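You operate a simulated robot arm through the tools that you are given. There is no shell and no other tool. Be economical: measure what you need, move in short steps, check, and stop when the job is done.

Carry out the task below with a simulated robot arm. There is one attempt and no reset: what you move stays moved.

Task
Run the shaker for the card's time, then take the lid off.
Fine: clamp the lid, set the dial, start, wait till it stops, free the clamp; the lid goes on its mat.

The check looks at the end state, three seconds after you hand in, the way a careful person would. Anything else that was tipped, shoved, dropped, spilled or broken makes it a failure. Lids that push on must go on centred and level and be pressed home; caps that screw on are set level and turned clockwise until they are tight.

Robot
A 7-joint arm with a two-finger parallel gripper, fixed in place. Base frame: the origin is at the foot of the arm, x ahead of it, y to its left, z up. Lengths are in mm, angles in rad, forces in N, time in s.
Its first joint turns from -1.152 to 1.152 rad. Payload 2.4 kg.
The tool frame sits at the grasp point between the pads (the TCP): z along the fingers, y along the line on which they close. The tips reach 30 mm beyond it. Largest opening 94 mm; finger width 28, thickness 10; the body of the gripper, 50 by 96 mm, starts 55 mm behind the TCP.
Orientation is that of the tool frame in the base frame, as a unit quaternion [x, y, z, w]. With the fingers straight down and closing along the base's y, the tool's x points along the base's -x, its y along +y and its z along -z.

Tools
- The arm moves only by the tool apply_moves. Its arguments are lists of equal length, an entry for each row: "claw": the opening in per cent of the stroke, from 0 (shut) to 100 (fully open); "linear": the shift along the tool's x, y, z in units of 200 mm (1.0 is 200 mm), a list of three; "rot": the turn, a rotation vector about the tool's x, y, z in units of 180 degrees (1.0 is 180 degrees), a list of three. In form: {"claw": [claw, ...], "linear": [[tx, ty, tz], ...], "rot": [[wx, wy, wz], ...]}. A call has 1 to 20 rows; each row is the pose to reach, as a shift and turn from the pose commanded when the call began, along the tool's axes at that moment. A call with a number of a shift or a turn outside -1 to 1 is refused whole. Each row takes 0.2 s and may step no farther than 50 mm and 0.15 rad from the row before; otherwise, or with a gripper value out of range, the whole call is refused. A pose out of reach is approached as far as the arm can. The call stops where the force on the tool passes 90 N (or 10 N more than at its start, if that is more) or the arm is blocked; 0.2 s more then pass. Each finger travels about 153 mm/s and halts on what it meets, pressing with about 25 N; the grip force reading is that of the motor and also rises with nothing between the fingers. The clock runs only during rows and for 0.2 s after the last one: add rows that repeat a pose to give the fingers time. It gives the time, the measured TCP pose, the force on the tool (base axes), the opening and the grip force at its end, in the units of the frame above (readings bear some noise).
- Cameras (640 x 400 px; columns grow to the right, rows downward): "scene" is fixed at [38, 475.3, 1440.4]; the picture's right is [-0.75, -0.66, 0.00], its down [-0.41, 0.46, -0.79] and it looks along [0.52, -0.59, -0.62] (base axes); focal length 221 px, centre (320, 200). "wrist" rides on the gripper at [76, 14, -103] in the tool frame; the picture's right is [-0.18, 0.98, 0.00], its down [-0.75, -0.14, -0.64] and it looks along [-0.63, -0.12, 0.77] (tool axes); focal length 243 px, centre (320, 200). There is no depth. A picture from a camera that has moved, and an enlarged one, comes with that camera's place and axes in the base frame and with its lens.
- get_image(camera): a new picture of that camera. It takes no simulated time.
- close_up(camera, box): a new picture of the part [left, top, right, bottom] of that camera's present view, enlarged. It takes no simulated time.
- job_done(): hands the job in; it is judged then, once.

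Go step by step. Nothing tells you positions but the pictures and the camera data: compare them with the known pose of the tool, close in by small moves and look again before you grip or let go. The budget is 120 turns and 84 pictures, counting those below and the enlarged ones. Unless the task says otherwise, let go and move clear before handing in, and close with one line.

The tools are called after "Call:" as name(argument=value, ...) on one line, values as JSON. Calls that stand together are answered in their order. apply_moves: Moves the arm, as the interface text tells. Its arguments: {"type":"object","properties":{"claw":{"type":"array","items":{"type":"number"}},"linear":{"type":"array","items":{"type":"array","items":{"type":"number"}}},"rot":{"type":"array","items":{"type":"array","items":{"type":"number"}}}},"required":["claw","linear","rot"]} The other tools are called the same way: get_image (camera) takes a picture; close_up (camera, box) takes an enlarged picture of a part of a camera's view; job_done () hands the job in.

At the start:

```text
t: 0.0
eef_pos: [407.3, -61.2, 1315.0]
tcp_rot: [0.001, 1.0, 0.001, 0.0]
ft_force: [0.7, -0.1, 0.1]
opening: 93.9
grip_force: 0.0
```

scene: 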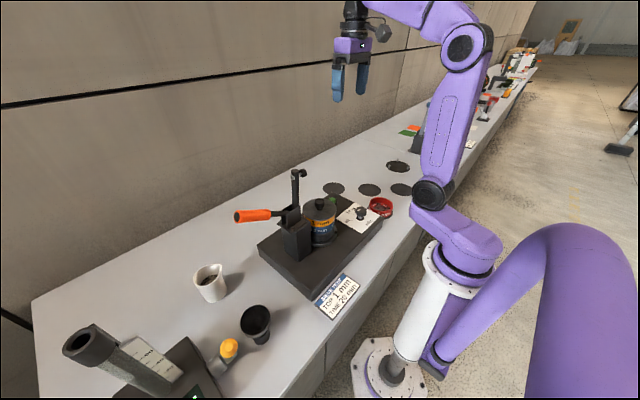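
wrist: 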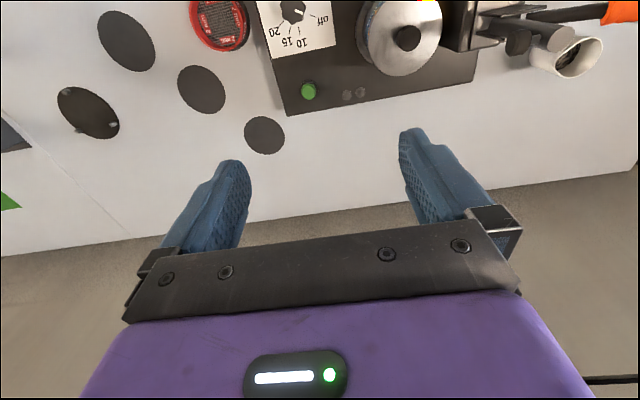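

I see a shaker with a toggle clamp (orange handle), a jar with a lid, a dial and a green button, plus a card. I'll look closer before moving.

Call:
close_up(camera="scene", box=[220, 150, 420, 275])

Call:
close_up(camera="scene", box=[300, 265, 380, 325])

Call:
close_up(camera="wrist", box=[40, 0, 640, 200])

```text
3.20 times, centred on (320, 212) of scene
camera zoom: at [38.0, 475.3, 1440.4], right [-0.75, -0.66, 0.0], down [-0.41, 0.46, -0.79], along [0.52, -0.59, -0.62], focal length 706 px, centre (320, 160)
```

zoom: 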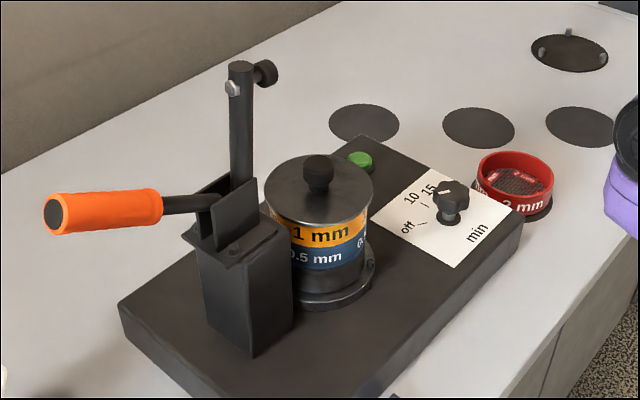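

```text
6.67 times, centred on (340, 295) of scene
camera zoom: at [38.0, 475.3, 1440.4], right [-0.75, -0.66, 0.0], down [-0.41, 0.46, -0.79], along [0.52, -0.59, -0.62], focal length 1472 px, centre (187, -433)
```

zoom: 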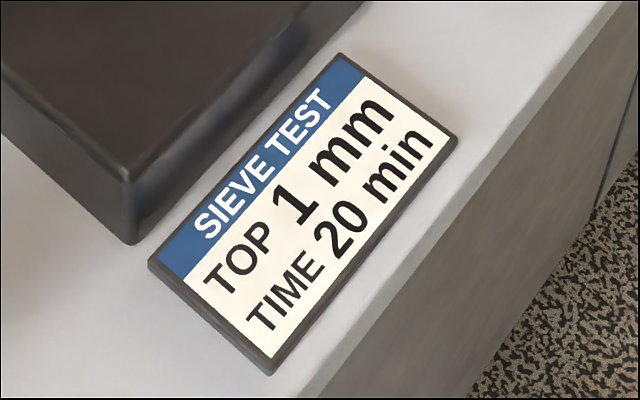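

```text
1.07 times, centred on (340, 100) of wrist
camera zoom: at [330.8, -47.5, 1418.1], right [0.18, 0.98, 0.0], down [0.75, -0.14, 0.64], along [0.63, -0.12, -0.77], focal length 259 px, centre (299, 307)
```

zoom: 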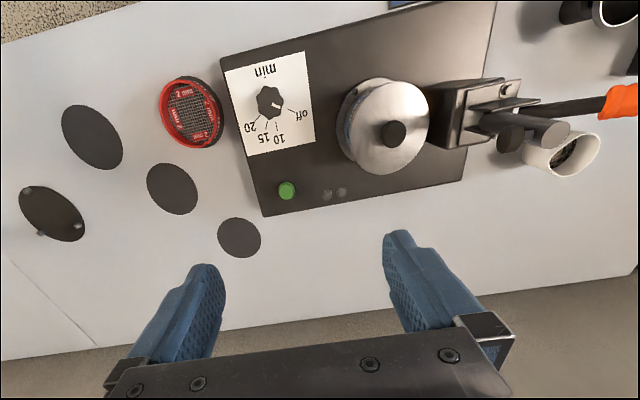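

Card: 1 mm top, 20 min. Triangulation puts the lid knob near (398, 70, 1000), dial (335, -96, 889), button (477, -100, 870) and mats at z≈796. I'll move sideways for a better second view.

Call:
apply_moves(claw=[100, 100, 100, 100], linear=[[0, 0.24, 0], [0, 0.48, 0], [0, 0.72, 0], [0, 0.72, 0]], rot=[[0, 0, 0], [0, 0, 0], [0, 0, 0], [0, 0, 0]])

Call:
get_image(camera="wrist")

Call:
close_up(camera="scene", box=[225, 160, 325, 240])

```text
t: 1.0
eef_pos: [409.2, 81.7, 1317.1]
tcp_rot: [0.001, 1.0, 0.0, -0.001]
ft_force: [-0.2, 0.4, -0.1]
opening: 94.0
grip_force: 0.2
```

```text
78 pictures are left
camera wrist: at [332.0, 97.1, 1418.4], right [0.19, 0.98, 0.0], down [0.75, -0.14, 0.64], along [0.63, -0.12, -0.77], focal length 243 px, centre (320, 200)
```

wrist: 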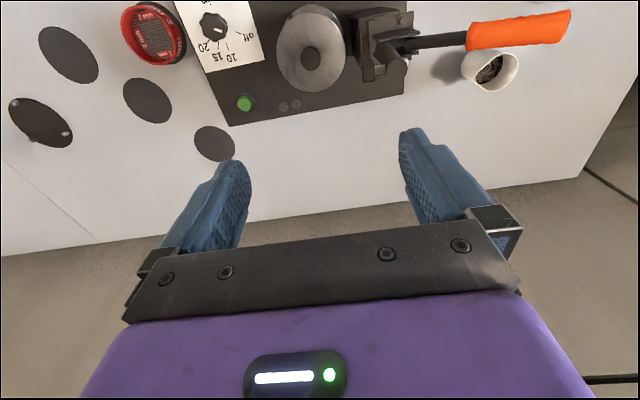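

```text
5.00 times, centred on (275, 200) of scene
camera zoom: at [38.0, 475.3, 1440.4], right [-0.75, -0.66, 0.0], down [-0.41, 0.46, -0.79], along [0.52, -0.59, -0.62], focal length 1104 px, centre (545, 200)
```

zoom: 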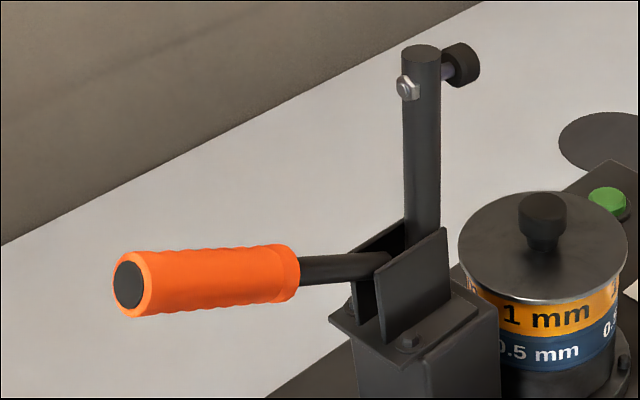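

The wrist parallax confirms those depths. Before moving on, I'll look for labels on the mats and check the clamp and dial detail.

Call:
close_up(camera="wrist", box=[0, 0, 260, 165])

Call:
close_up(camera="wrist", box=[260, 0, 580, 130])

Call:
close_up(camera="scene", box=[320, 145, 420, 225])

```text
2.42 times, centred on (130, 82) of wrist
camera zoom: at [332.0, 97.1, 1418.4], right [0.19, 0.98, 0.0], down [0.75, -0.14, 0.64], along [0.63, -0.12, -0.77], focal length 588 px, centre (781, 485)
```

zoom: 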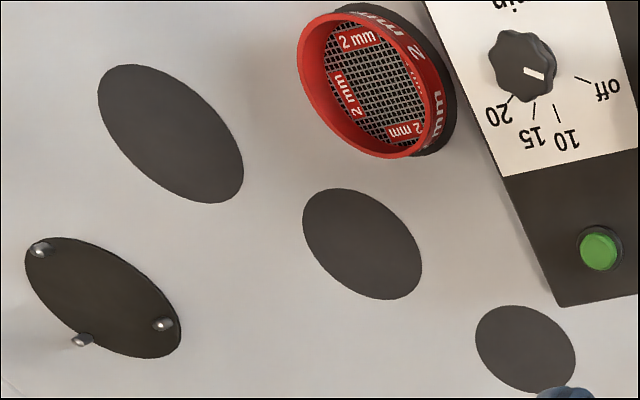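

```text
2.00 times, centred on (420, 65) of wrist
camera zoom: at [332.0, 97.1, 1418.4], right [0.19, 0.98, 0.0], down [0.75, -0.14, 0.64], along [0.63, -0.12, -0.77], focal length 485 px, centre (120, 470)
```

zoom: 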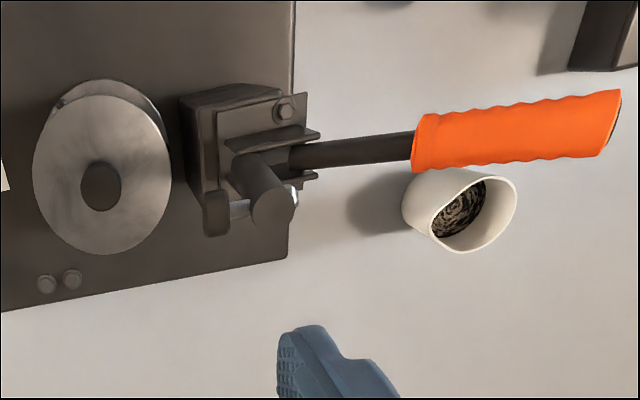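

```text
5.00 times, centred on (370, 185) of scene
camera zoom: at [38.0, 475.3, 1440.4], right [-0.75, -0.66, 0.0], down [-0.41, 0.46, -0.79], along [0.52, -0.59, -0.62], focal length 1104 px, centre (70, 275)
```

zoom: 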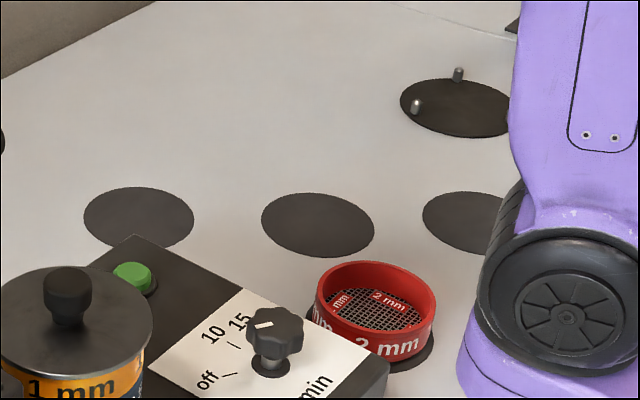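

The pointer sits at "off", and the 20 tick is the far one. Mats carry no labels from here, so I'll move over to the right for a view of them.

Call:
apply_moves(claw=[100, 100, 100, 100, 100, 100, 100, 100, 100, 100], linear=[[0.04, -0.22, 0], [0.08, -0.44, 0], [0.12, -0.66, 0], [0.16, -0.88, 0], [0.16, -0.99, 0], [0.16, -0.99, 0], [0.16, -0.99, 0], [0.16, -0.99, 0], [0.16, -0.99, 0], [0.16, -0.99, 0]], rot=[[0, 0, 0], [0, 0, 0], [0, 0, 0], [0, 0, 0], [0, 0, 0], [0, 0, 0], [0, 0, 0], [0, 0, 0], [0, 0, 0], [0, 0, 0]])

Call:
apply_moves(claw=[100, 100, 100, 100], linear=[[0.0, -0.22, 0], [0.0, -0.44, 0], [0.0, -0.66, 0], [0, -0.66, 0]], rot=[[0, 0, 0], [0, 0, 0], [0, 0, 0], [0, 0, 0]])

Call:
get_image(camera="wrist")

```text
t: 3.2
eef_pos: [373.5, -116.1, 1314.6]
tcp_rot: [0.0, 1.0, 0.0, 0.0]
ft_force: [-0.6, -1.0, 0.1]
opening: 94.2
grip_force: 0.1
```

```text
t: 4.2
eef_pos: [375.9, -247.4, 1314.8]
tcp_rot: [0.001, 1.0, 0.0, 0.0]
ft_force: [0.0, 0.4, -0.3]
opening: 93.7
grip_force: 0.1
```

```text
73 pictures are left
camera wrist: at [300.1, -233.8, 1417.7], right [0.18, 0.98, 0.0], down [0.75, -0.14, 0.64], along [0.63, -0.12, -0.77], focal length 243 px, centre (320, 200)
```

wrist: 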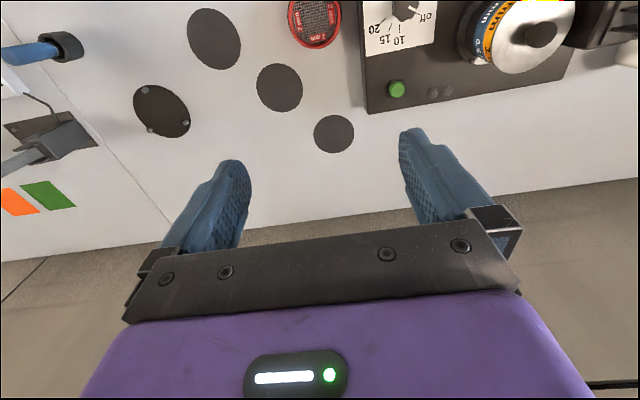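

Call:
close_up(camera="wrist", box=[120, 0, 360, 150])

Call:
close_up(camera="wrist", box=[280, 0, 600, 120])

```text
2.67 times, centred on (240, 75) of wrist
camera zoom: at [300.1, -233.8, 1417.7], right [0.18, 0.98, 0.0], down [0.75, -0.14, 0.64], along [0.63, -0.12, -0.77], focal length 647 px, centre (533, 533)
```

zoom: 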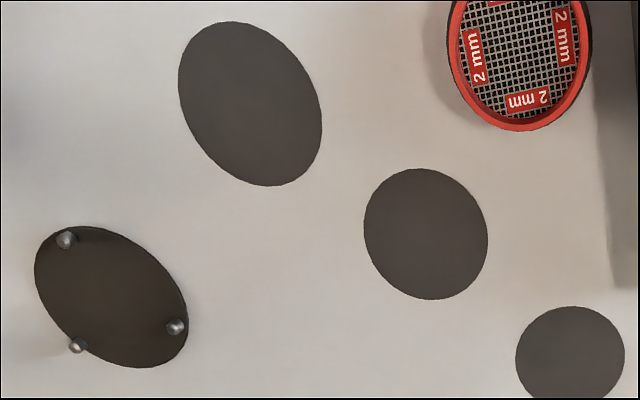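

```text
2.00 times, centred on (440, 60) of wrist
camera zoom: at [300.1, -233.8, 1417.7], right [0.18, 0.98, 0.0], down [0.75, -0.14, 0.64], along [0.63, -0.12, -0.77], focal length 485 px, centre (80, 480)
```

zoom: 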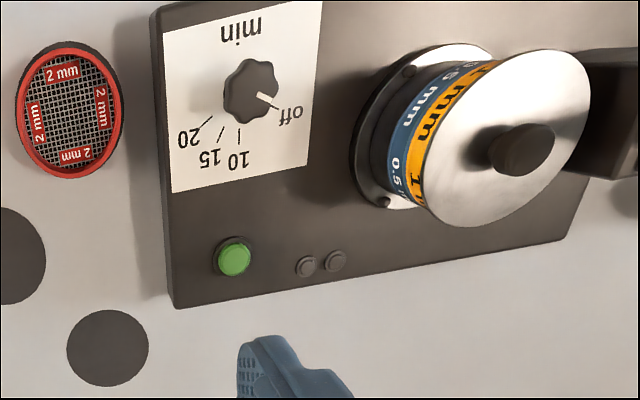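

Call:
close_up(camera="wrist", box=[250, 55, 360, 160])

Call:
close_up(camera="wrist", box=[130, 0, 250, 140])

Call:
close_up(camera="wrist", box=[440, 0, 640, 100])

```text
3.81 times, centred on (305, 108) of wrist
camera zoom: at [300.1, -233.8, 1417.7], right [0.18, 0.98, 0.0], down [0.75, -0.14, 0.64], along [0.63, -0.12, -0.77], focal length 924 px, centre (377, 552)
```

zoom: 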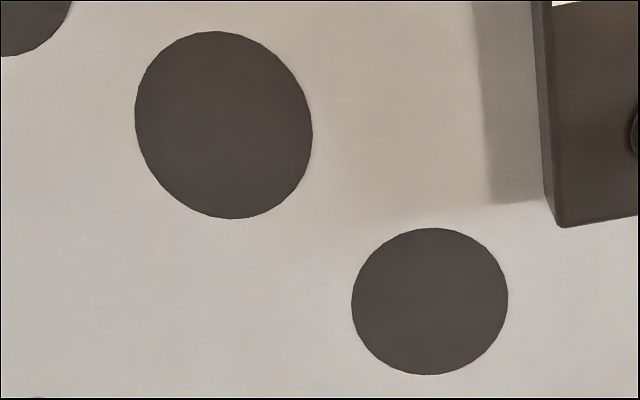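

```text
2.86 times, centred on (190, 70) of wrist
camera zoom: at [300.1, -233.8, 1417.7], right [0.18, 0.98, 0.0], down [0.75, -0.14, 0.64], along [0.63, -0.12, -0.77], focal length 693 px, centre (691, 571)
```

zoom: 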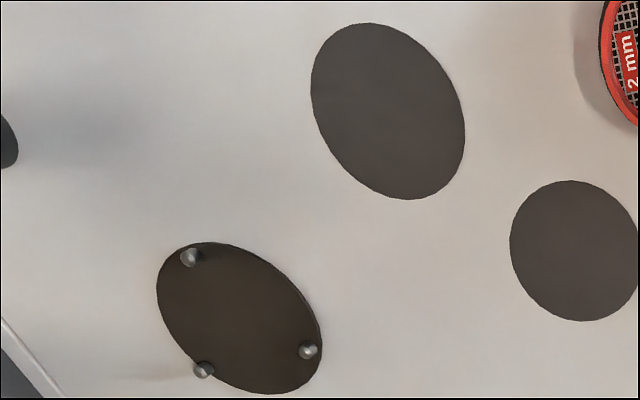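

```text
3.20 times, centred on (540, 50) of wrist
camera zoom: at [300.1, -233.8, 1417.7], right [0.18, 0.98, 0.0], down [0.75, -0.14, 0.64], along [0.63, -0.12, -0.77], focal length 776 px, centre (-384, 680)
```

zoom: 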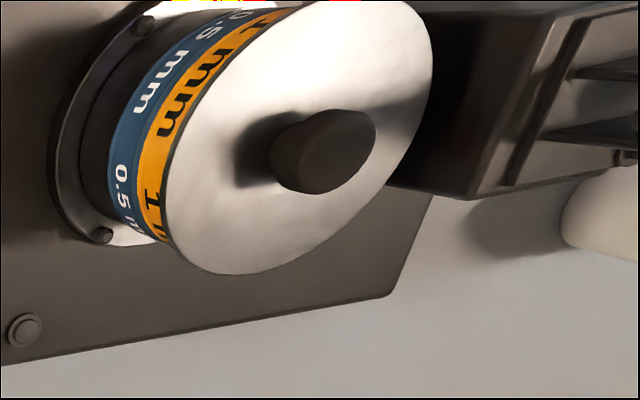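

The mats all look alike (about 112 mm) and unmarked. First the clamp: I'll go above its handle and turn the tool a quarter turn so the fingers close across the handle (along x).

Call:
apply_moves(claw=[100, 100, 100, 100, 100], linear=[[0, 0.24, 0], [0, 0.48, 0], [0, 0.72, 0], [0, 0.96, 0], [0, 1, 0]], rot=[[0, 0, 0], [0, 0, 0], [0, 0, 0], [0, 0, 0], [0, 0, 0]])

Call:
apply_moves(claw=[100, 100, 100, 100, 100, 100, 100, 100, 100, 100, 100, 100], linear=[[0, 0.2, 0], [0, 0.4, 0], [0, 0.6, 0], [0, 0.8, 0], [0, 1, 0], [0, 1, 0], [0, 1, 0], [0, 1, 0], [0, 1, 0], [0, 1, 0], [0, 1, 0], [0, 1, 0]], rot=[[0, 0, 0.045], [0, 0, 0.09], [0, 0, 0.135], [0, 0, 0.18], [0, 0, 0.225], [0, 0, 0.27], [0, 0, 0.315], [0, 0, 0.36], [0, 0, 0.405], [0, 0, 0.45], [0, 0, 0.5], [0, 0, 0.5]])

Call:
get_image(camera="wrist")

```text
t: 5.4
eef_pos: [373.9, -49.4, 1317.6]
tcp_rot: [0.001, 1.0, 0.0, 0.0]
ft_force: [0.0, 0.5, 0.6]
opening: 94.1
grip_force: 0.1
```

```text
refused: row 11 steps farther than a row can; nothing moved
```

```text
67 pictures are left
camera wrist: at [297.3, -34.1, 1418.7], right [0.19, 0.98, 0.0], down [0.75, -0.14, 0.64], along [0.63, -0.12, -0.77], focal length 243 px, centre (320, 200)
```

wrist: 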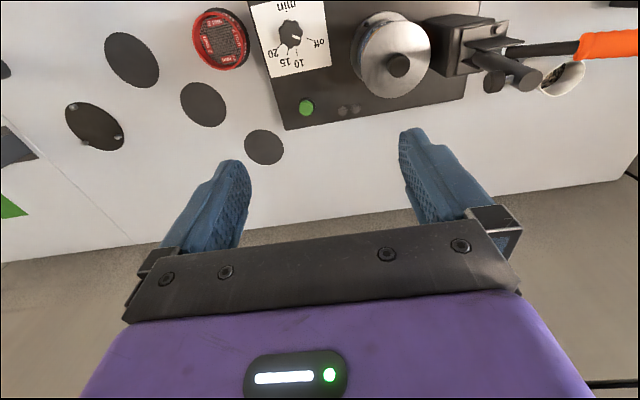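

Row 11 turned too far, so nothing moved. I'll retry with smaller turns.

Call:
apply_moves(claw=[100, 100, 100, 100, 100, 100, 100, 100, 100, 100, 100, 100, 100], linear=[[0, 0.2, 0], [0, 0.4, 0], [0, 0.6, 0], [0, 0.8, 0], [0, 1, 0], [0, 1, 0], [0, 1, 0], [0, 1, 0], [0, 1, 0], [0, 1, 0], [0, 1, 0], [0, 1, 0], [0, 1, 0]], rot=[[0, 0, 0.042], [0, 0, 0.084], [0, 0, 0.126], [0, 0, 0.168], [0, 0, 0.21], [0, 0, 0.252], [0, 0, 0.294], [0, 0, 0.336], [0, 0, 0.378], [0, 0, 0.42], [0, 0, 0.46], [0, 0, 0.5], [0, 0, 0.5]])

Call:
get_image(camera="wrist")

```text
t: 8.2
eef_pos: [374.5, 152.2, 1314.3]
tcp_rot: [0.707, 0.707, 0.001, 0.0]
ft_force: [0.4, -0.6, 1.2]
opening: 94.0
grip_force: 0.1
```

```text
66 pictures are left
camera wrist: at [389.0, 228.1, 1417.6], right [0.98, -0.19, 0.0], down [-0.14, -0.75, 0.64], along [-0.12, -0.63, -0.77], focal length 243 px, centre (320, 200)
```

wrist: 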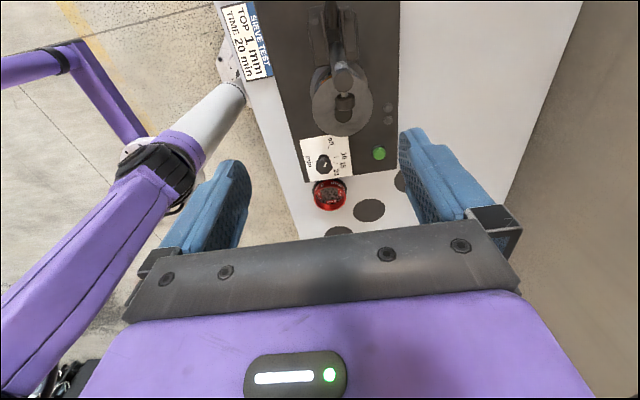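

Call:
apply_moves(claw=[100, 100, 100, 100, 100], linear=[[0.24, 0, 0], [0.48, 0, 0], [0.72, 0, 0], [0.92, 0.0, 0], [0.92, 0, 0]], rot=[[0, 0, 0], [0, 0, 0], [0, 0, 0], [0, 0, 0], [0, 0, 0]])

Call:
get_image(camera="wrist")

Call:
close_up(camera="wrist", box=[220, 0, 420, 130])

```text
t: 9.4
eef_pos: [374.8, 335.5, 1314.2]
tcp_rot: [0.707, 0.707, 0.0, 0.0]
ft_force: [0.1, 0.2, 0.7]
opening: 94.1
grip_force: 0.0
```

```text
65 pictures are left
camera wrist: at [388.9, 411.6, 1416.6], right [0.98, -0.18, 0.0], down [-0.14, -0.75, 0.64], along [-0.12, -0.63, -0.77], focal length 243 px, centre (320, 200)
```

wrist: 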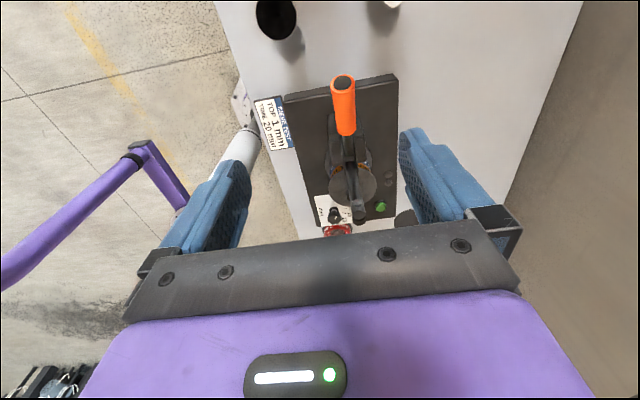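

```text
3.08 times, centred on (320, 65) of wrist
camera zoom: at [388.9, 411.6, 1416.6], right [0.98, -0.18, 0.0], down [-0.14, -0.75, 0.64], along [-0.12, -0.63, -0.77], focal length 746 px, centre (320, 615)
```

zoom: 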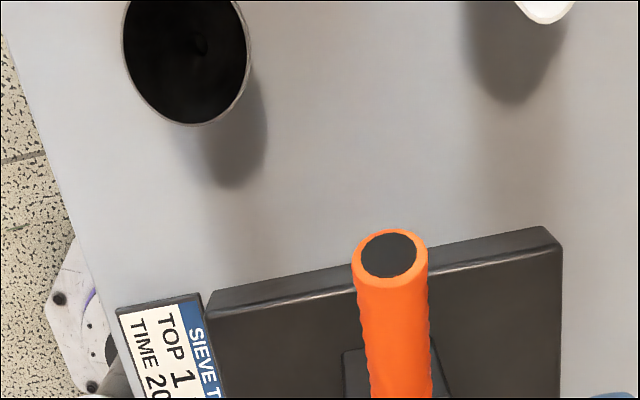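

The handle tip is at about (399.5, 333, 1122), with a diameter of about 27 mm. I'll come down over it to check the alignment before gripping.

Call:
apply_moves(claw=[100, 100, 100, 100, 100], linear=[[-0.14, 0.123, 0.0], [-0.14, 0.123, 0.24], [-0.14, 0.123, 0.48], [-0.14, 0.123, 0.7], [-0.14, 0.123, 0.7]], rot=[[0, 0, 0], [0, 0, 0], [0, 0, 0], [0, 0, 0], [0, 0, 0]])

Call:
get_image(camera="wrist")

Call:
get_image(camera="scene")

```text
t: 10.6
eef_pos: [398.2, 307.6, 1174.6]
tcp_rot: [0.707, 0.707, 0.0, 0.0]
ft_force: [-0.3, 0.8, 0.1]
opening: 93.9
grip_force: 0.0
```

```text
63 pictures are left
camera wrist: at [412.7, 383.7, 1276.7], right [0.98, -0.18, 0.0], down [-0.14, -0.75, 0.64], along [-0.12, -0.63, -0.77], focal length 243 px, centre (320, 200)
```

wrist: 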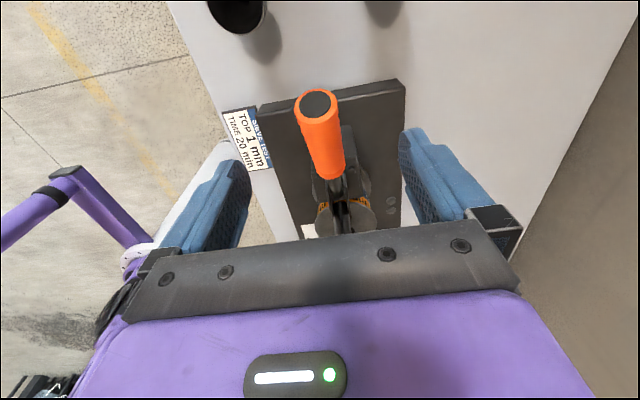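

```text
62 pictures are left
```

scene: 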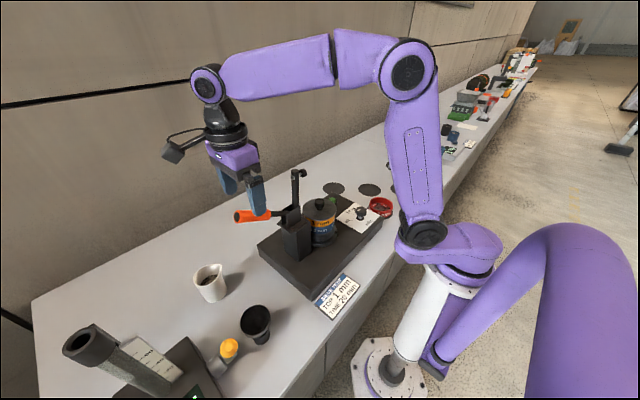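

The tip estimate repeats (400.6, 334, 1122). I'll lower to the handle and close.

Call:
apply_moves(claw=[100, 100, 60, 30, 0, 0, 0], linear=[[0, 0.008, 0.2], [0, 0.008, 0.335], [0, 0.008, 0.335], [0, 0.008, 0.335], [0, 0.008, 0.335], [0, 0.008, 0.335], [0, 0.008, 0.335]], rot=[[0, 0, 0], [0, 0, 0], [0, 0, 0], [0, 0, 0], [0, 0, 0], [0, 0, 0], [0, 0, 0]])

Call:
get_image(camera="wrist")

Call:
close_up(camera="scene", box=[195, 140, 345, 260])

```text
t: 12.2
eef_pos: [400.8, 308.2, 1108.4]
tcp_rot: [0.707, 0.707, -0.001, -0.001]
ft_force: [-9.2, -2.7, -4.7]
opening: 30.9
grip_force: 44.9
```

```text
61 pictures are left
camera wrist: at [414.4, 384.4, 1211.5], right [0.98, -0.18, 0.0], down [-0.14, -0.75, 0.64], along [-0.12, -0.63, -0.77], focal length 243 px, centre (320, 200)
```

wrist: 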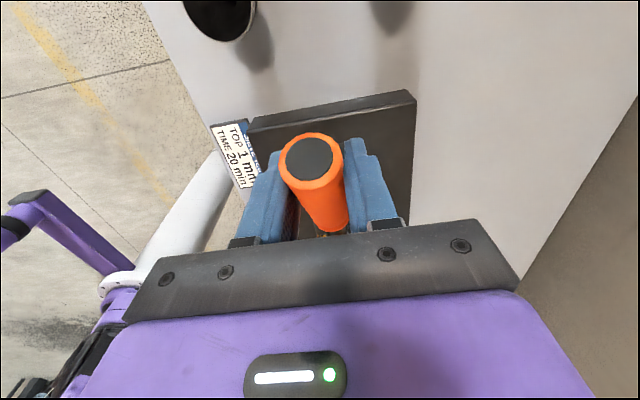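

```text
3.33 times, centred on (270, 200) of scene
camera zoom: at [37.7, 475.3, 1440.4], right [-0.75, -0.66, 0.0], down [-0.41, 0.46, -0.79], along [0.52, -0.59, -0.62], focal length 736 px, centre (487, 200)
```

zoom: 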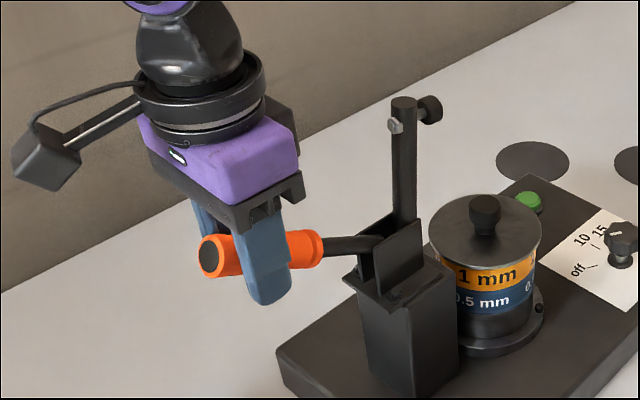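

The handle is gripped near its tip. Now I'll swing it up in an arc about the estimated pivot (y 165, z 1023), first part only.

Call:
apply_moves(claw=[0, 0, 0, 0, 0], linear=[[-0.042, 0, -0.064], [-0.096, 0, -0.131], [-0.158, 0, -0.193], [-0.226, 0, -0.248], [-0.226, 0, -0.248]], rot=[[0, 0, 0], [0, 0, 0], [0, 0, 0], [0, 0, 0], [0, 0, 0]])

Call:
close_up(camera="scene", box=[195, 120, 345, 240])

```text
t: 13.4
eef_pos: [400.9, 261.2, 1159.0]
tcp_rot: [0.708, 0.707, -0.002, -0.001]
ft_force: [-10.3, 0.7, -15.2]
opening: 30.6
grip_force: 45.3
```

```text
3.33 times, centred on (270, 180) of scene
camera zoom: at [37.9, 475.4, 1440.4], right [-0.75, -0.66, 0.0], down [-0.41, 0.46, -0.79], along [0.52, -0.59, -0.62], focal length 736 px, centre (487, 267)
```

zoom: 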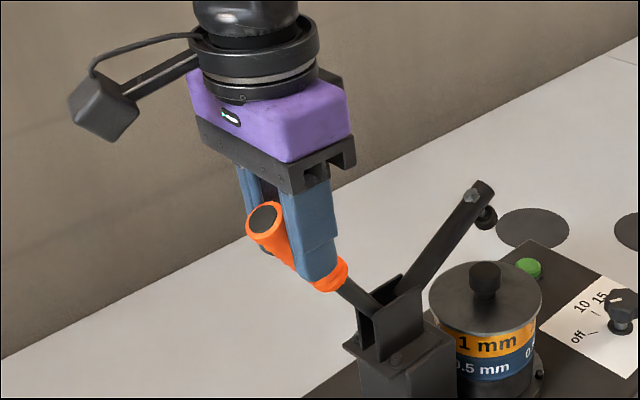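

The swing works with little force. I'll continue the arc.

Call:
apply_moves(claw=[0, 0, 0, 0, 0], linear=[[-0.073, 0, -0.0475], [-0.15, 0, -0.087], [-0.232, 0, -0.1185], [-0.316, 0, -0.141], [-0.316, 0, -0.141]], rot=[[0, 0, 0], [0, 0, 0], [0, 0, 0], [0, 0, 0], [0, 0, 0]])

Call:
close_up(camera="scene", box=[195, 120, 345, 240])

```text
t: 14.6
eef_pos: [399.5, 198.3, 1181.8]
tcp_rot: [0.707, 0.707, -0.007, -0.001]
ft_force: [-6.1, -0.2, -54.6]
opening: 30.8
grip_force: 45.5
```

```text
3.33 times, centred on (270, 180) of scene
camera zoom: at [38.5, 475.7, 1440.3], right [-0.75, -0.66, 0.0], down [-0.41, 0.46, -0.79], along [0.52, -0.59, -0.62], focal length 736 px, centre (487, 267)
```

zoom: 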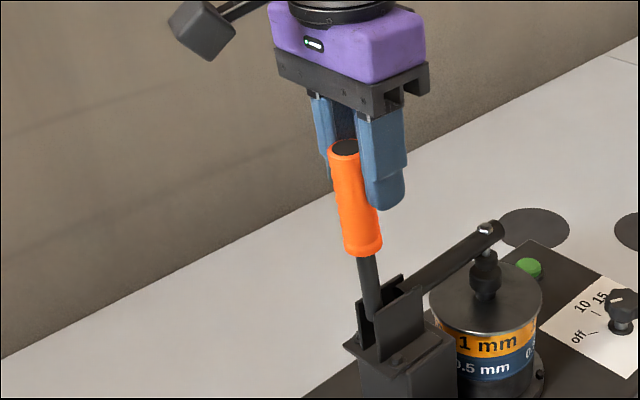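

Spindle is almost on the knob; force shows I'm pulling slightly outward, so I continue with a lower arc.

Call:
apply_moves(claw=[0, 0, 0, 0], linear=[[-0.03, 0, 0.03], [-0.07, 0, 0.03], [-0.11, 0, 0.03], [-0.11, 0, 0.03]], rot=[[0, 0, 0], [0, 0, 0], [0, 0, 0], [0, 0, 0]])

Call:
close_up(camera="scene", box=[225, 120, 375, 240])

```text
t: 15.6
eef_pos: [400.4, 177.6, 1181.3]
tcp_rot: [0.707, 0.707, 0.002, 0.0]
ft_force: [-19.7, 2.6, 18.8]
opening: 31.1
grip_force: 45.3
```

```text
3.33 times, centred on (300, 180) of scene
camera zoom: at [37.1, 475.2, 1440.5], right [-0.75, -0.66, 0.0], down [-0.41, 0.46, -0.79], along [0.52, -0.59, -0.62], focal length 736 px, centre (387, 267)
```

zoom: 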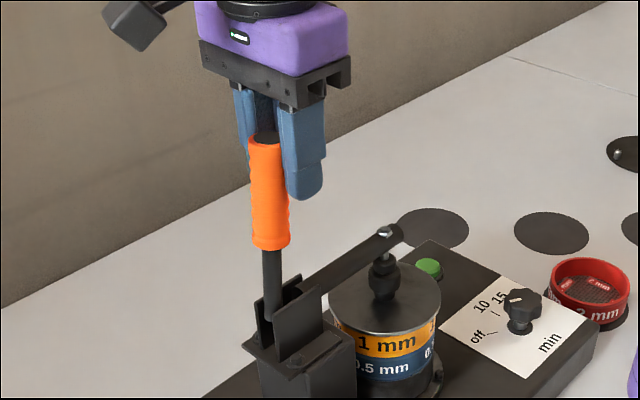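

Call:
apply_moves(claw=[0, 0, 0, 0], linear=[[-0.03, 0, -0.01], [-0.06, 0, -0.01], [-0.09, 0, -0.01], [-0.09, 0, -0.01]], rot=[[0, 0, 0], [0, 0, 0], [0, 0, 0], [0, 0, 0]])

Call:
close_up(camera="scene", box=[225, 120, 375, 240])

```text
t: 16.6
eef_pos: [399.8, 164.2, 1179.6]
tcp_rot: [0.705, 0.709, -0.001, -0.004]
ft_force: [-2.5, 35.3, -45.8]
opening: 31.1
grip_force: 44.9
```

```text
3.33 times, centred on (300, 180) of scene
camera zoom: at [38.5, 476.8, 1439.8], right [-0.75, -0.66, 0.0], down [-0.41, 0.46, -0.79], along [0.52, -0.59, -0.62], focal length 736 px, centre (387, 267)
```

zoom: 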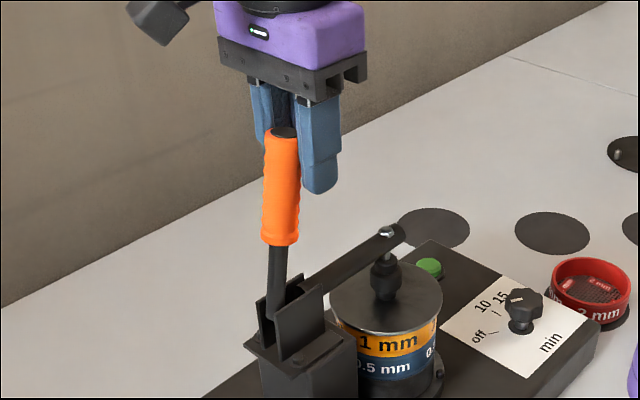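

Resistance is building (35 N), like a toggle nearing centre. I'll push a bit further to lock it.

Call:
apply_moves(claw=[0, 0, 0, 0, 0], linear=[[-0.02, 0, 0.015], [-0.05, 0, 0.02], [-0.08, 0, 0.025], [-0.11, 0, 0.03], [-0.11, 0, 0.03]], rot=[[0, 0, 0], [0, 0, 0], [0, 0, 0], [0, 0, 0], [0, 0, 0]])

Call:
close_up(camera="scene", box=[225, 120, 375, 240])

```text
t: 17.8
eef_pos: [401.3, 137.6, 1176.5]
tcp_rot: [0.707, 0.707, 0.0, 0.0]
ft_force: [0.5, -1.2, 1.1]
opening: 0.3
grip_force: 32.4
```

```text
3.33 times, centred on (300, 180) of scene
camera zoom: at [38.0, 475.3, 1440.4], right [-0.75, -0.66, 0.0], down [-0.41, 0.46, -0.79], along [0.52, -0.59, -0.62], focal length 736 px, centre (387, 267)
```

zoom: 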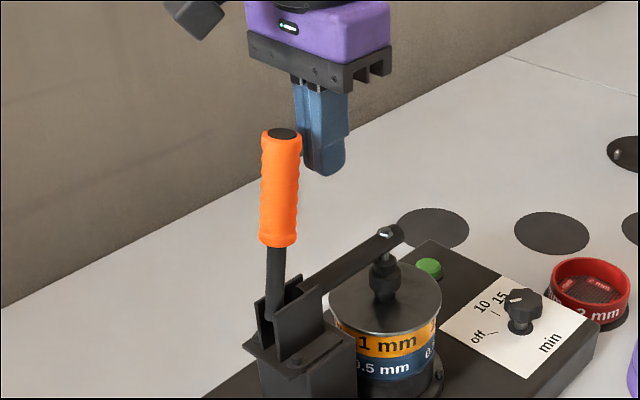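

The fingers slipped off; the handle leans about 10° past vertical, pivot nearer (y 200, z 1038). I'll go around with closed fingers and push it home from the +y side.

Call:
apply_moves(claw=[0, 0, 0, 0, 0, 0, 0, 0, 0], linear=[[0, 0, -0.2], [0, 0, -0.36], [0.22, 0, -0.36], [0.44, 0, -0.36], [0.48, 0, -0.36], [0.48, 0, -0.36], [0.48, 0, -0.12], [0.48, 0, 0.0], [0.48, 0, 0.0]], rot=[[0, 0, 0], [0, 0, 0], [0, 0, 0], [0, 0, 0], [0, 0, 0], [0, 0, 0], [0, 0, 0], [0, 0, 0], [0, 0, 0]])

Call:
close_up(camera="scene", box=[225, 120, 375, 240])

Call:
get_image(camera="wrist")

```text
t: 19.8
eef_pos: [402.0, 234.5, 1176.8]
tcp_rot: [0.707, 0.707, 0.0, 0.0]
ft_force: [0.2, -0.3, 0.4]
opening: 0.1
grip_force: 32.9
```

```text
3.33 times, centred on (300, 180) of scene
camera zoom: at [38.0, 475.3, 1440.4], right [-0.75, -0.66, 0.0], down [-0.41, 0.46, -0.79], along [0.52, -0.59, -0.62], focal length 736 px, centre (387, 267)
```

zoom: 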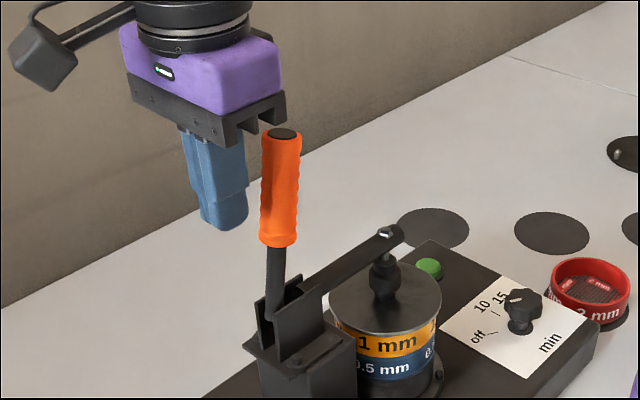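

```text
53 pictures are left
camera wrist: at [415.6, 309.8, 1278.7], right [0.98, -0.18, 0.0], down [-0.14, -0.75, 0.64], along [-0.12, -0.63, -0.77], focal length 243 px, centre (320, 200)
```

wrist: 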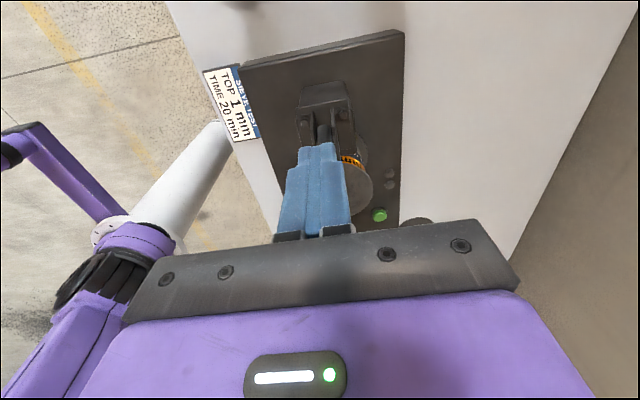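

Call:
apply_moves(claw=[0, 0, 0, 0, 0, 0, 0, 0], linear=[[-0.05, 0, 0], [-0.1, 0, 0], [-0.14, 0, 0], [-0.17, 0, 0], [-0.2, 0, 0], [-0.23, 0, 0], [-0.26, 0, 0], [-0.26, 0, 0]], rot=[[0, 0, 0], [0, 0, 0], [0, 0, 0], [0, 0, 0], [0, 0, 0], [0, 0, 0], [0, 0, 0], [0, 0, 0]])

Call:
close_up(camera="scene", box=[225, 120, 375, 240])

```text
t: 21.2
eef_pos: [400.3, 211.9, 1177.6]
tcp_rot: [0.698, 0.716, 0.023, -0.011]
ft_force: [5.9, 18.9, -5.9]
opening: 0.0
grip_force: 33.5
stopped in row 7: the force on the tool passed its limit (the readings are from after the stop); the commanded pose is now the measured one
```

```text
3.33 times, centred on (300, 180) of scene
camera zoom: at [38.4, 475.9, 1440.1], right [-0.75, -0.66, 0.0], down [-0.41, 0.46, -0.79], along [0.52, -0.59, -0.62], focal length 736 px, centre (387, 267)
```

zoom: 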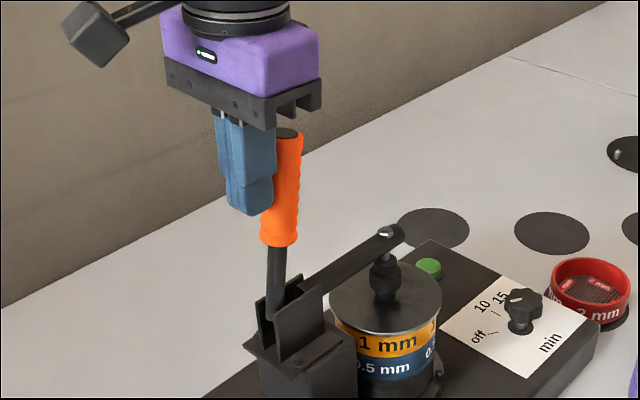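

90 N with no movement: the handle is at its stop, clamp closed. I back off, rise and check the spindle.

Call:
apply_moves(claw=[0, 0, 0, 0, 0, 0, 0], linear=[[0.15, 0, 0], [0.15, 0, -0.24], [0.15, 0, -0.48], [0.15, 0, -0.68], [-0.05, 0, -0.68], [-0.25, 0, -0.68], [-0.25, 0, -0.68]], rot=[[0, 0, 0], [0, 0, 0], [0, 0, 0], [0, 0, 0], [0, 0, 0], [0, 0, 0], [0, 0, 0]])

Call:
close_up(camera="scene", box=[255, 150, 405, 240])

Call:
get_image(camera="wrist")

```text
t: 22.8
eef_pos: [398.6, 149.3, 1310.3]
tcp_rot: [0.699, 0.715, 0.02, -0.011]
ft_force: [-0.4, 0.1, -0.1]
opening: 0.2
grip_force: 32.9
```

```text
4.27 times, centred on (330, 195) of scene
camera zoom: at [38.0, 475.3, 1440.4], right [-0.75, -0.66, 0.0], down [-0.41, 0.46, -0.79], along [0.52, -0.59, -0.62], focal length 942 px, centre (277, 221)
```

zoom: 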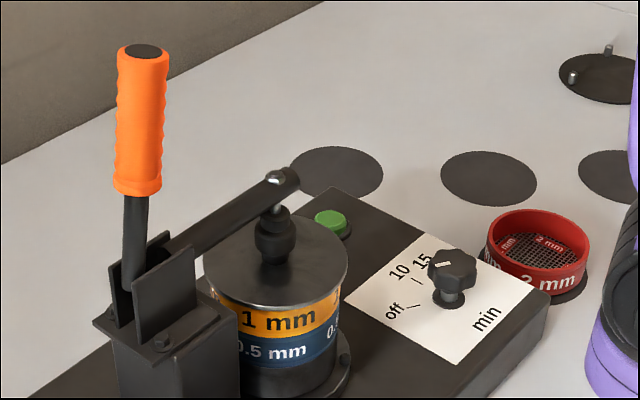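

```text
50 pictures are left
camera wrist: at [410.6, 221.2, 1415.9], right [0.99, -0.16, 0.01], down [-0.13, -0.78, 0.61], along [-0.09, -0.6, -0.79], focal length 243 px, centre (320, 200)
```

wrist: 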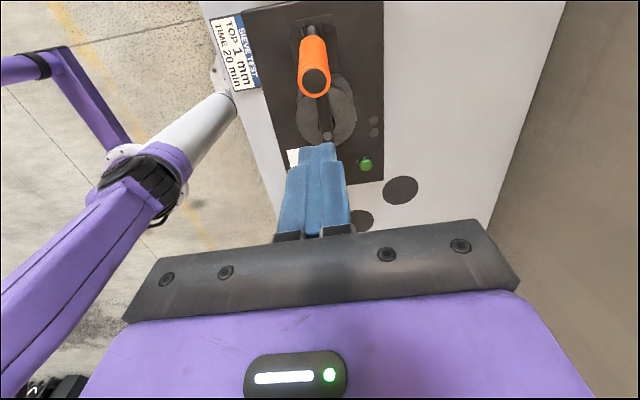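

Clamp sits on the knob. The dial centre is about (335, -95); "off" is at +58° and "20" at -58°, a 116° clockwise turn. I go back over the dial, squaring the tool.

Call:
apply_moves(claw=[100, 100, 100, 100, 100, 100, 100, 100, 100, 100, 100, 100], linear=[[-0.2, -0.05, 0], [-0.4, -0.1, 0], [-0.6, -0.15, 0], [-0.8, -0.19, 0], [-1, -0.19, 0], [-1, -0.19, 0], [-1, -0.19, 0], [-1, -0.19, 0], [-1, -0.19, 0], [-1, -0.19, 0], [-1, -0.19, 0], [-1, -0.19, 0]], rot=[[0.0013, -0.0007, -0.0448], [0.0026, -0.0014, -0.0896], [0.0038, -0.0021, -0.1344], [0.0051, -0.0028, -0.1791], [0.0064, -0.0035, -0.2239], [0.0077, -0.0042, -0.2687], [0.009, -0.0049, -0.3135], [0.0103, -0.0056, -0.3583], [0.0115, -0.0063, -0.403], [0.0128, -0.007, -0.4478], [0.0141, -0.0077, -0.4926], [0.0141, -0.0077, -0.4926]])

Call:
get_image(camera="wrist")

```text
t: 25.4
eef_pos: [364.8, -49.6, 1302.1]
tcp_rot: [-0.001, 1.0, -0.001, 0.0]
ft_force: [0.2, 0.3, 0.2]
opening: 94.1
grip_force: 0.2
```

```text
49 pictures are left
camera wrist: at [288.5, -35.1, 1404.7], right [0.18, 0.98, 0.0], down [0.75, -0.14, 0.64], along [0.63, -0.12, -0.77], focal length 243 px, centre (320, 200)
```

wrist: 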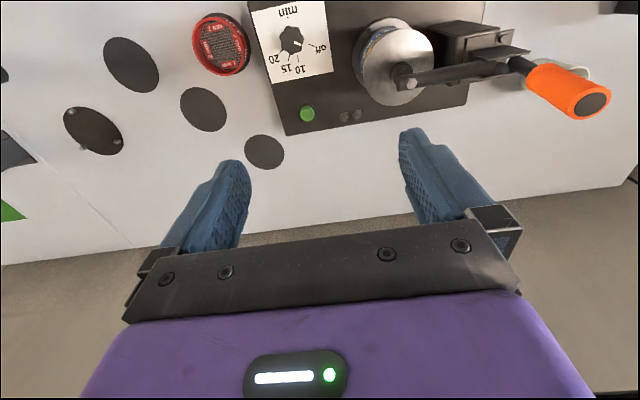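

Call:
apply_moves(claw=[100, 100, 100, 100, 100, 100, 100, 100, 100, 100, 100, 100, 100, 100, 100, 100], linear=[[0.07, -0.12, 0], [0.147, -0.23, 0], [0.147, -0.23, 0], [0.147, -0.23, 0], [0.147, -0.23, 0], [0.147, -0.23, 0], [0.147, -0.23, 0], [0.147, -0.23, 0], [0.147, -0.23, 0], [0.147, -0.23, 0], [0.147, -0.23, 0.1], [0.147, -0.23, 0.3], [0.147, -0.23, 0.53], [0.147, -0.23, 0.76], [0.147, -0.23, 1], [0.147, -0.23, 1]], rot=[[0, 0, -0.046], [0, 0, -0.092], [0, 0, -0.138], [0, 0, -0.184], [0, 0, -0.23], [0, 0, -0.276], [0, 0, -0.322], [0, 0, -0.368], [0, 0, -0.414], [0, 0, -0.46], [0, 0, -0.5], [0, 0, -0.5], [0, 0, -0.5], [0, 0, -0.5], [0, 0, -0.5], [0, 0, -0.5]])

Call:
get_image(camera="wrist")

Call:
get_image(camera="scene")

```text
t: 28.8
eef_pos: [336.5, -93.5, 1102.5]
tcp_rot: [-0.707, 0.708, -0.001, 0.0]
ft_force: [-0.1, 0.2, -0.7]
opening: 93.9
grip_force: 0.1
```

```text
48 pictures are left
camera wrist: at [322.6, -170.6, 1204.5], right [-0.98, 0.19, 0.0], down [0.14, 0.75, 0.64], along [0.12, 0.63, -0.77], focal length 243 px, centre (320, 200)
```

wrist: 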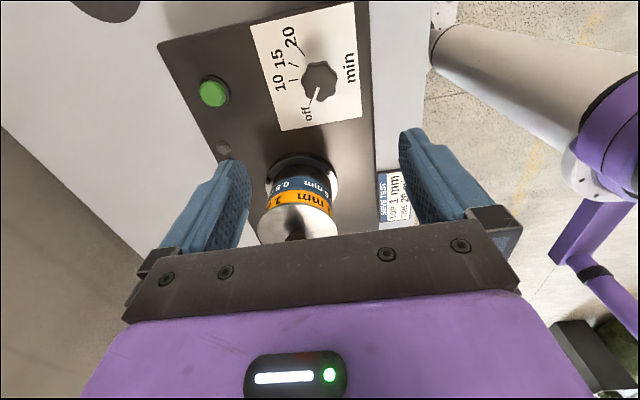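

```text
47 pictures are left
```

scene: 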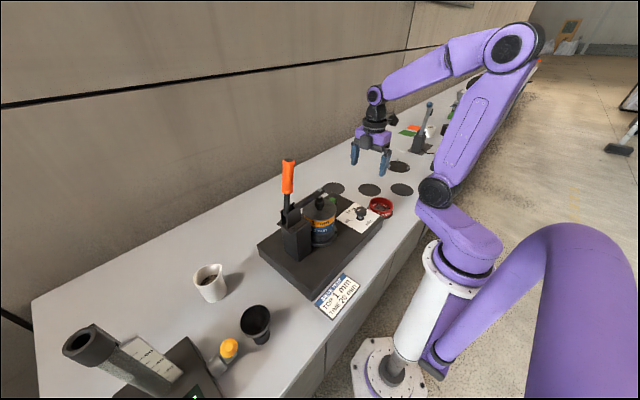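

Call:
close_up(camera="wrist", box=[230, 10, 390, 140])

Call:
close_up(camera="scene", box=[330, 190, 400, 240])

```text
3.08 times, centred on (310, 75) of wrist
camera zoom: at [322.6, -170.6, 1204.5], right [-0.98, 0.19, 0.0], down [0.14, 0.75, 0.64], along [0.12, 0.63, -0.77], focal length 746 px, centre (351, 585)
```

zoom: 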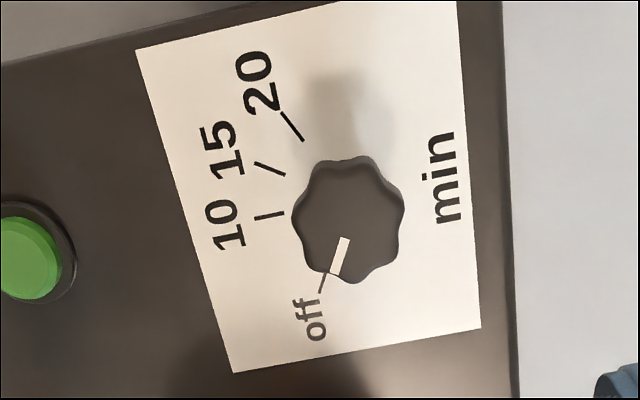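

```text
8.00 times, centred on (365, 215) of scene
camera zoom: at [38.0, 475.3, 1440.4], right [-0.75, -0.66, 0.0], down [-0.41, 0.46, -0.79], along [0.52, -0.59, -0.62], focal length 1766 px, centre (-40, 80)
```

zoom: 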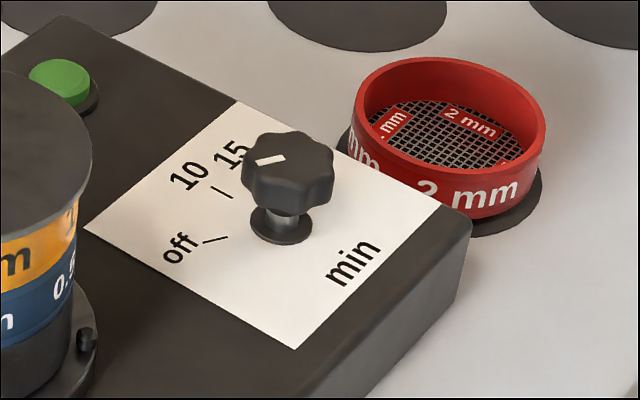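

Knob top z≈902, centre (336.5, -97.5), panel z≈857. I'll go down to TCP z≈895, a few mm above the panel with the tips.

Call:
apply_moves(claw=[80, 80, 80, 80, 80], linear=[[0.02, 0, 0.24], [0.02, 0, 0.48], [0.02, 0, 0.7], [0.02, 0, 0.85], [0.02, 0, 0.85]], rot=[[0, 0, 0], [0, 0, 0], [0, 0, 0], [0, 0, 0], [0, 0, 0]])

Call:
get_image(camera="wrist")

Call:
close_up(camera="scene", box=[290, 140, 430, 240])

```text
t: 30.0
eef_pos: [337.3, -99.9, 931.8]
tcp_rot: [-0.707, 0.707, -0.001, -0.001]
ft_force: [-0.5, 0.6, -0.2]
opening: 74.9
grip_force: 0.0
```

```text
44 pictures are left
camera wrist: at [323.0, -175.8, 1034.2], right [-0.98, 0.19, 0.0], down [0.14, 0.75, 0.64], along [0.12, 0.63, -0.77], focal length 243 px, centre (320, 200)
```

wrist: 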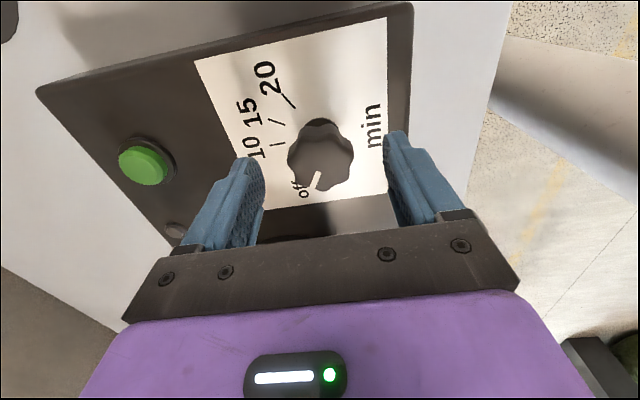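

```text
4.00 times, centred on (360, 190) of scene
camera zoom: at [38.0, 475.3, 1440.4], right [-0.75, -0.66, 0.0], down [-0.41, 0.46, -0.79], along [0.52, -0.59, -0.62], focal length 883 px, centre (160, 240)
```

zoom: 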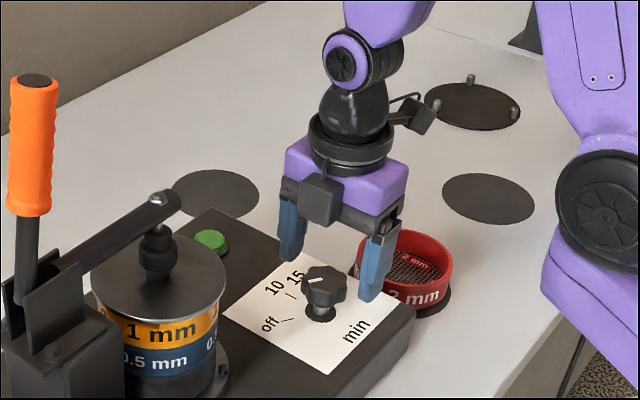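

Well centred. Lower and grip the dial.

Call:
apply_moves(claw=[80, 80, 40, 20, 0, 0], linear=[[0, 0, 0.1], [0, 0, 0.182], [0, 0, 0.182], [0, 0, 0.182], [0, 0, 0.182], [0, 0, 0.182]], rot=[[0, 0, 0], [0, 0, 0], [0, 0, 0], [0, 0, 0], [0, 0, 0], [0, 0, 0]])

Call:
get_image(camera="wrist")

```text
t: 31.4
eef_pos: [338.4, -101.3, 896.0]
tcp_rot: [-0.707, 0.707, -0.001, 0.0]
ft_force: [10.6, 3.0, -16.3]
opening: 44.0
grip_force: 44.6
```

```text
42 pictures are left
camera wrist: at [323.2, -176.4, 998.5], right [-0.98, 0.18, 0.0], down [0.14, 0.75, 0.64], along [0.12, 0.63, -0.77], focal length 243 px, centre (320, 200)
```

wrist: 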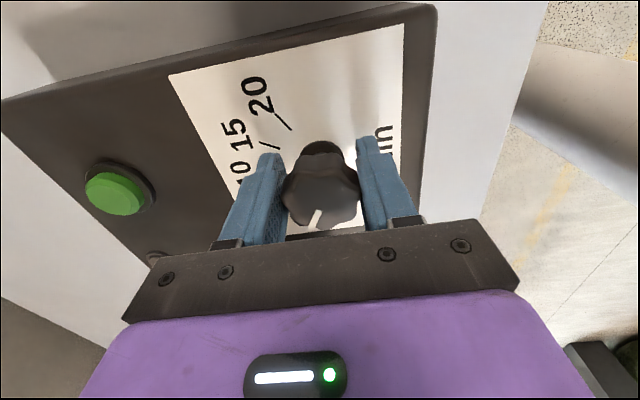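

Call:
apply_moves(claw=[0, 0, 0, 0, 0, 0, 0, 0, 0], linear=[[0, -0.007, 0], [0, -0.007, 0], [0, -0.007, 0], [0, -0.007, 0], [0, -0.007, 0], [0, -0.007, 0], [0, -0.007, 0], [0, -0.007, 0], [0, -0.007, 0]], rot=[[0, 0, 0.04], [0, 0, 0.08], [0, 0, 0.12], [0, 0, 0.16], [0, 0, 0.2], [0, 0, 0.24], [0, 0, 0.28], [0, 0, 0.32], [0, 0, 0.32]])

Call:
get_image(camera="wrist")

```text
t: 33.4
eef_pos: [334.9, -98.0, 895.5]
tcp_rot: [-0.279, 0.96, 0.003, -0.005]
ft_force: [-19.3, 25.0, -17.0]
opening: 44.0
grip_force: 45.1
```

```text
41 pictures are left
camera wrist: at [263.0, -126.7, 999.2], right [-0.37, 0.93, 0.01], down [0.72, 0.28, 0.63], along [0.59, 0.24, -0.77], focal length 243 px, centre (320, 200)
```

wrist: 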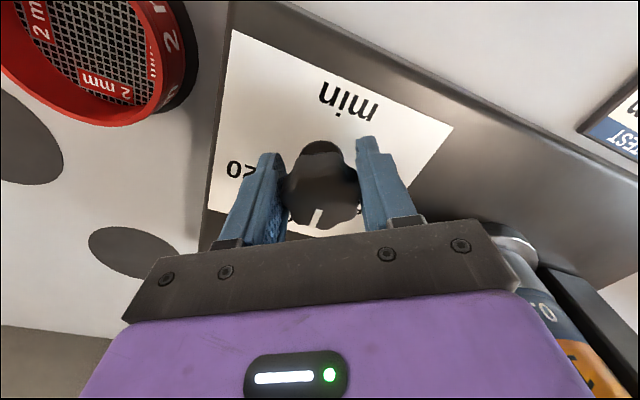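

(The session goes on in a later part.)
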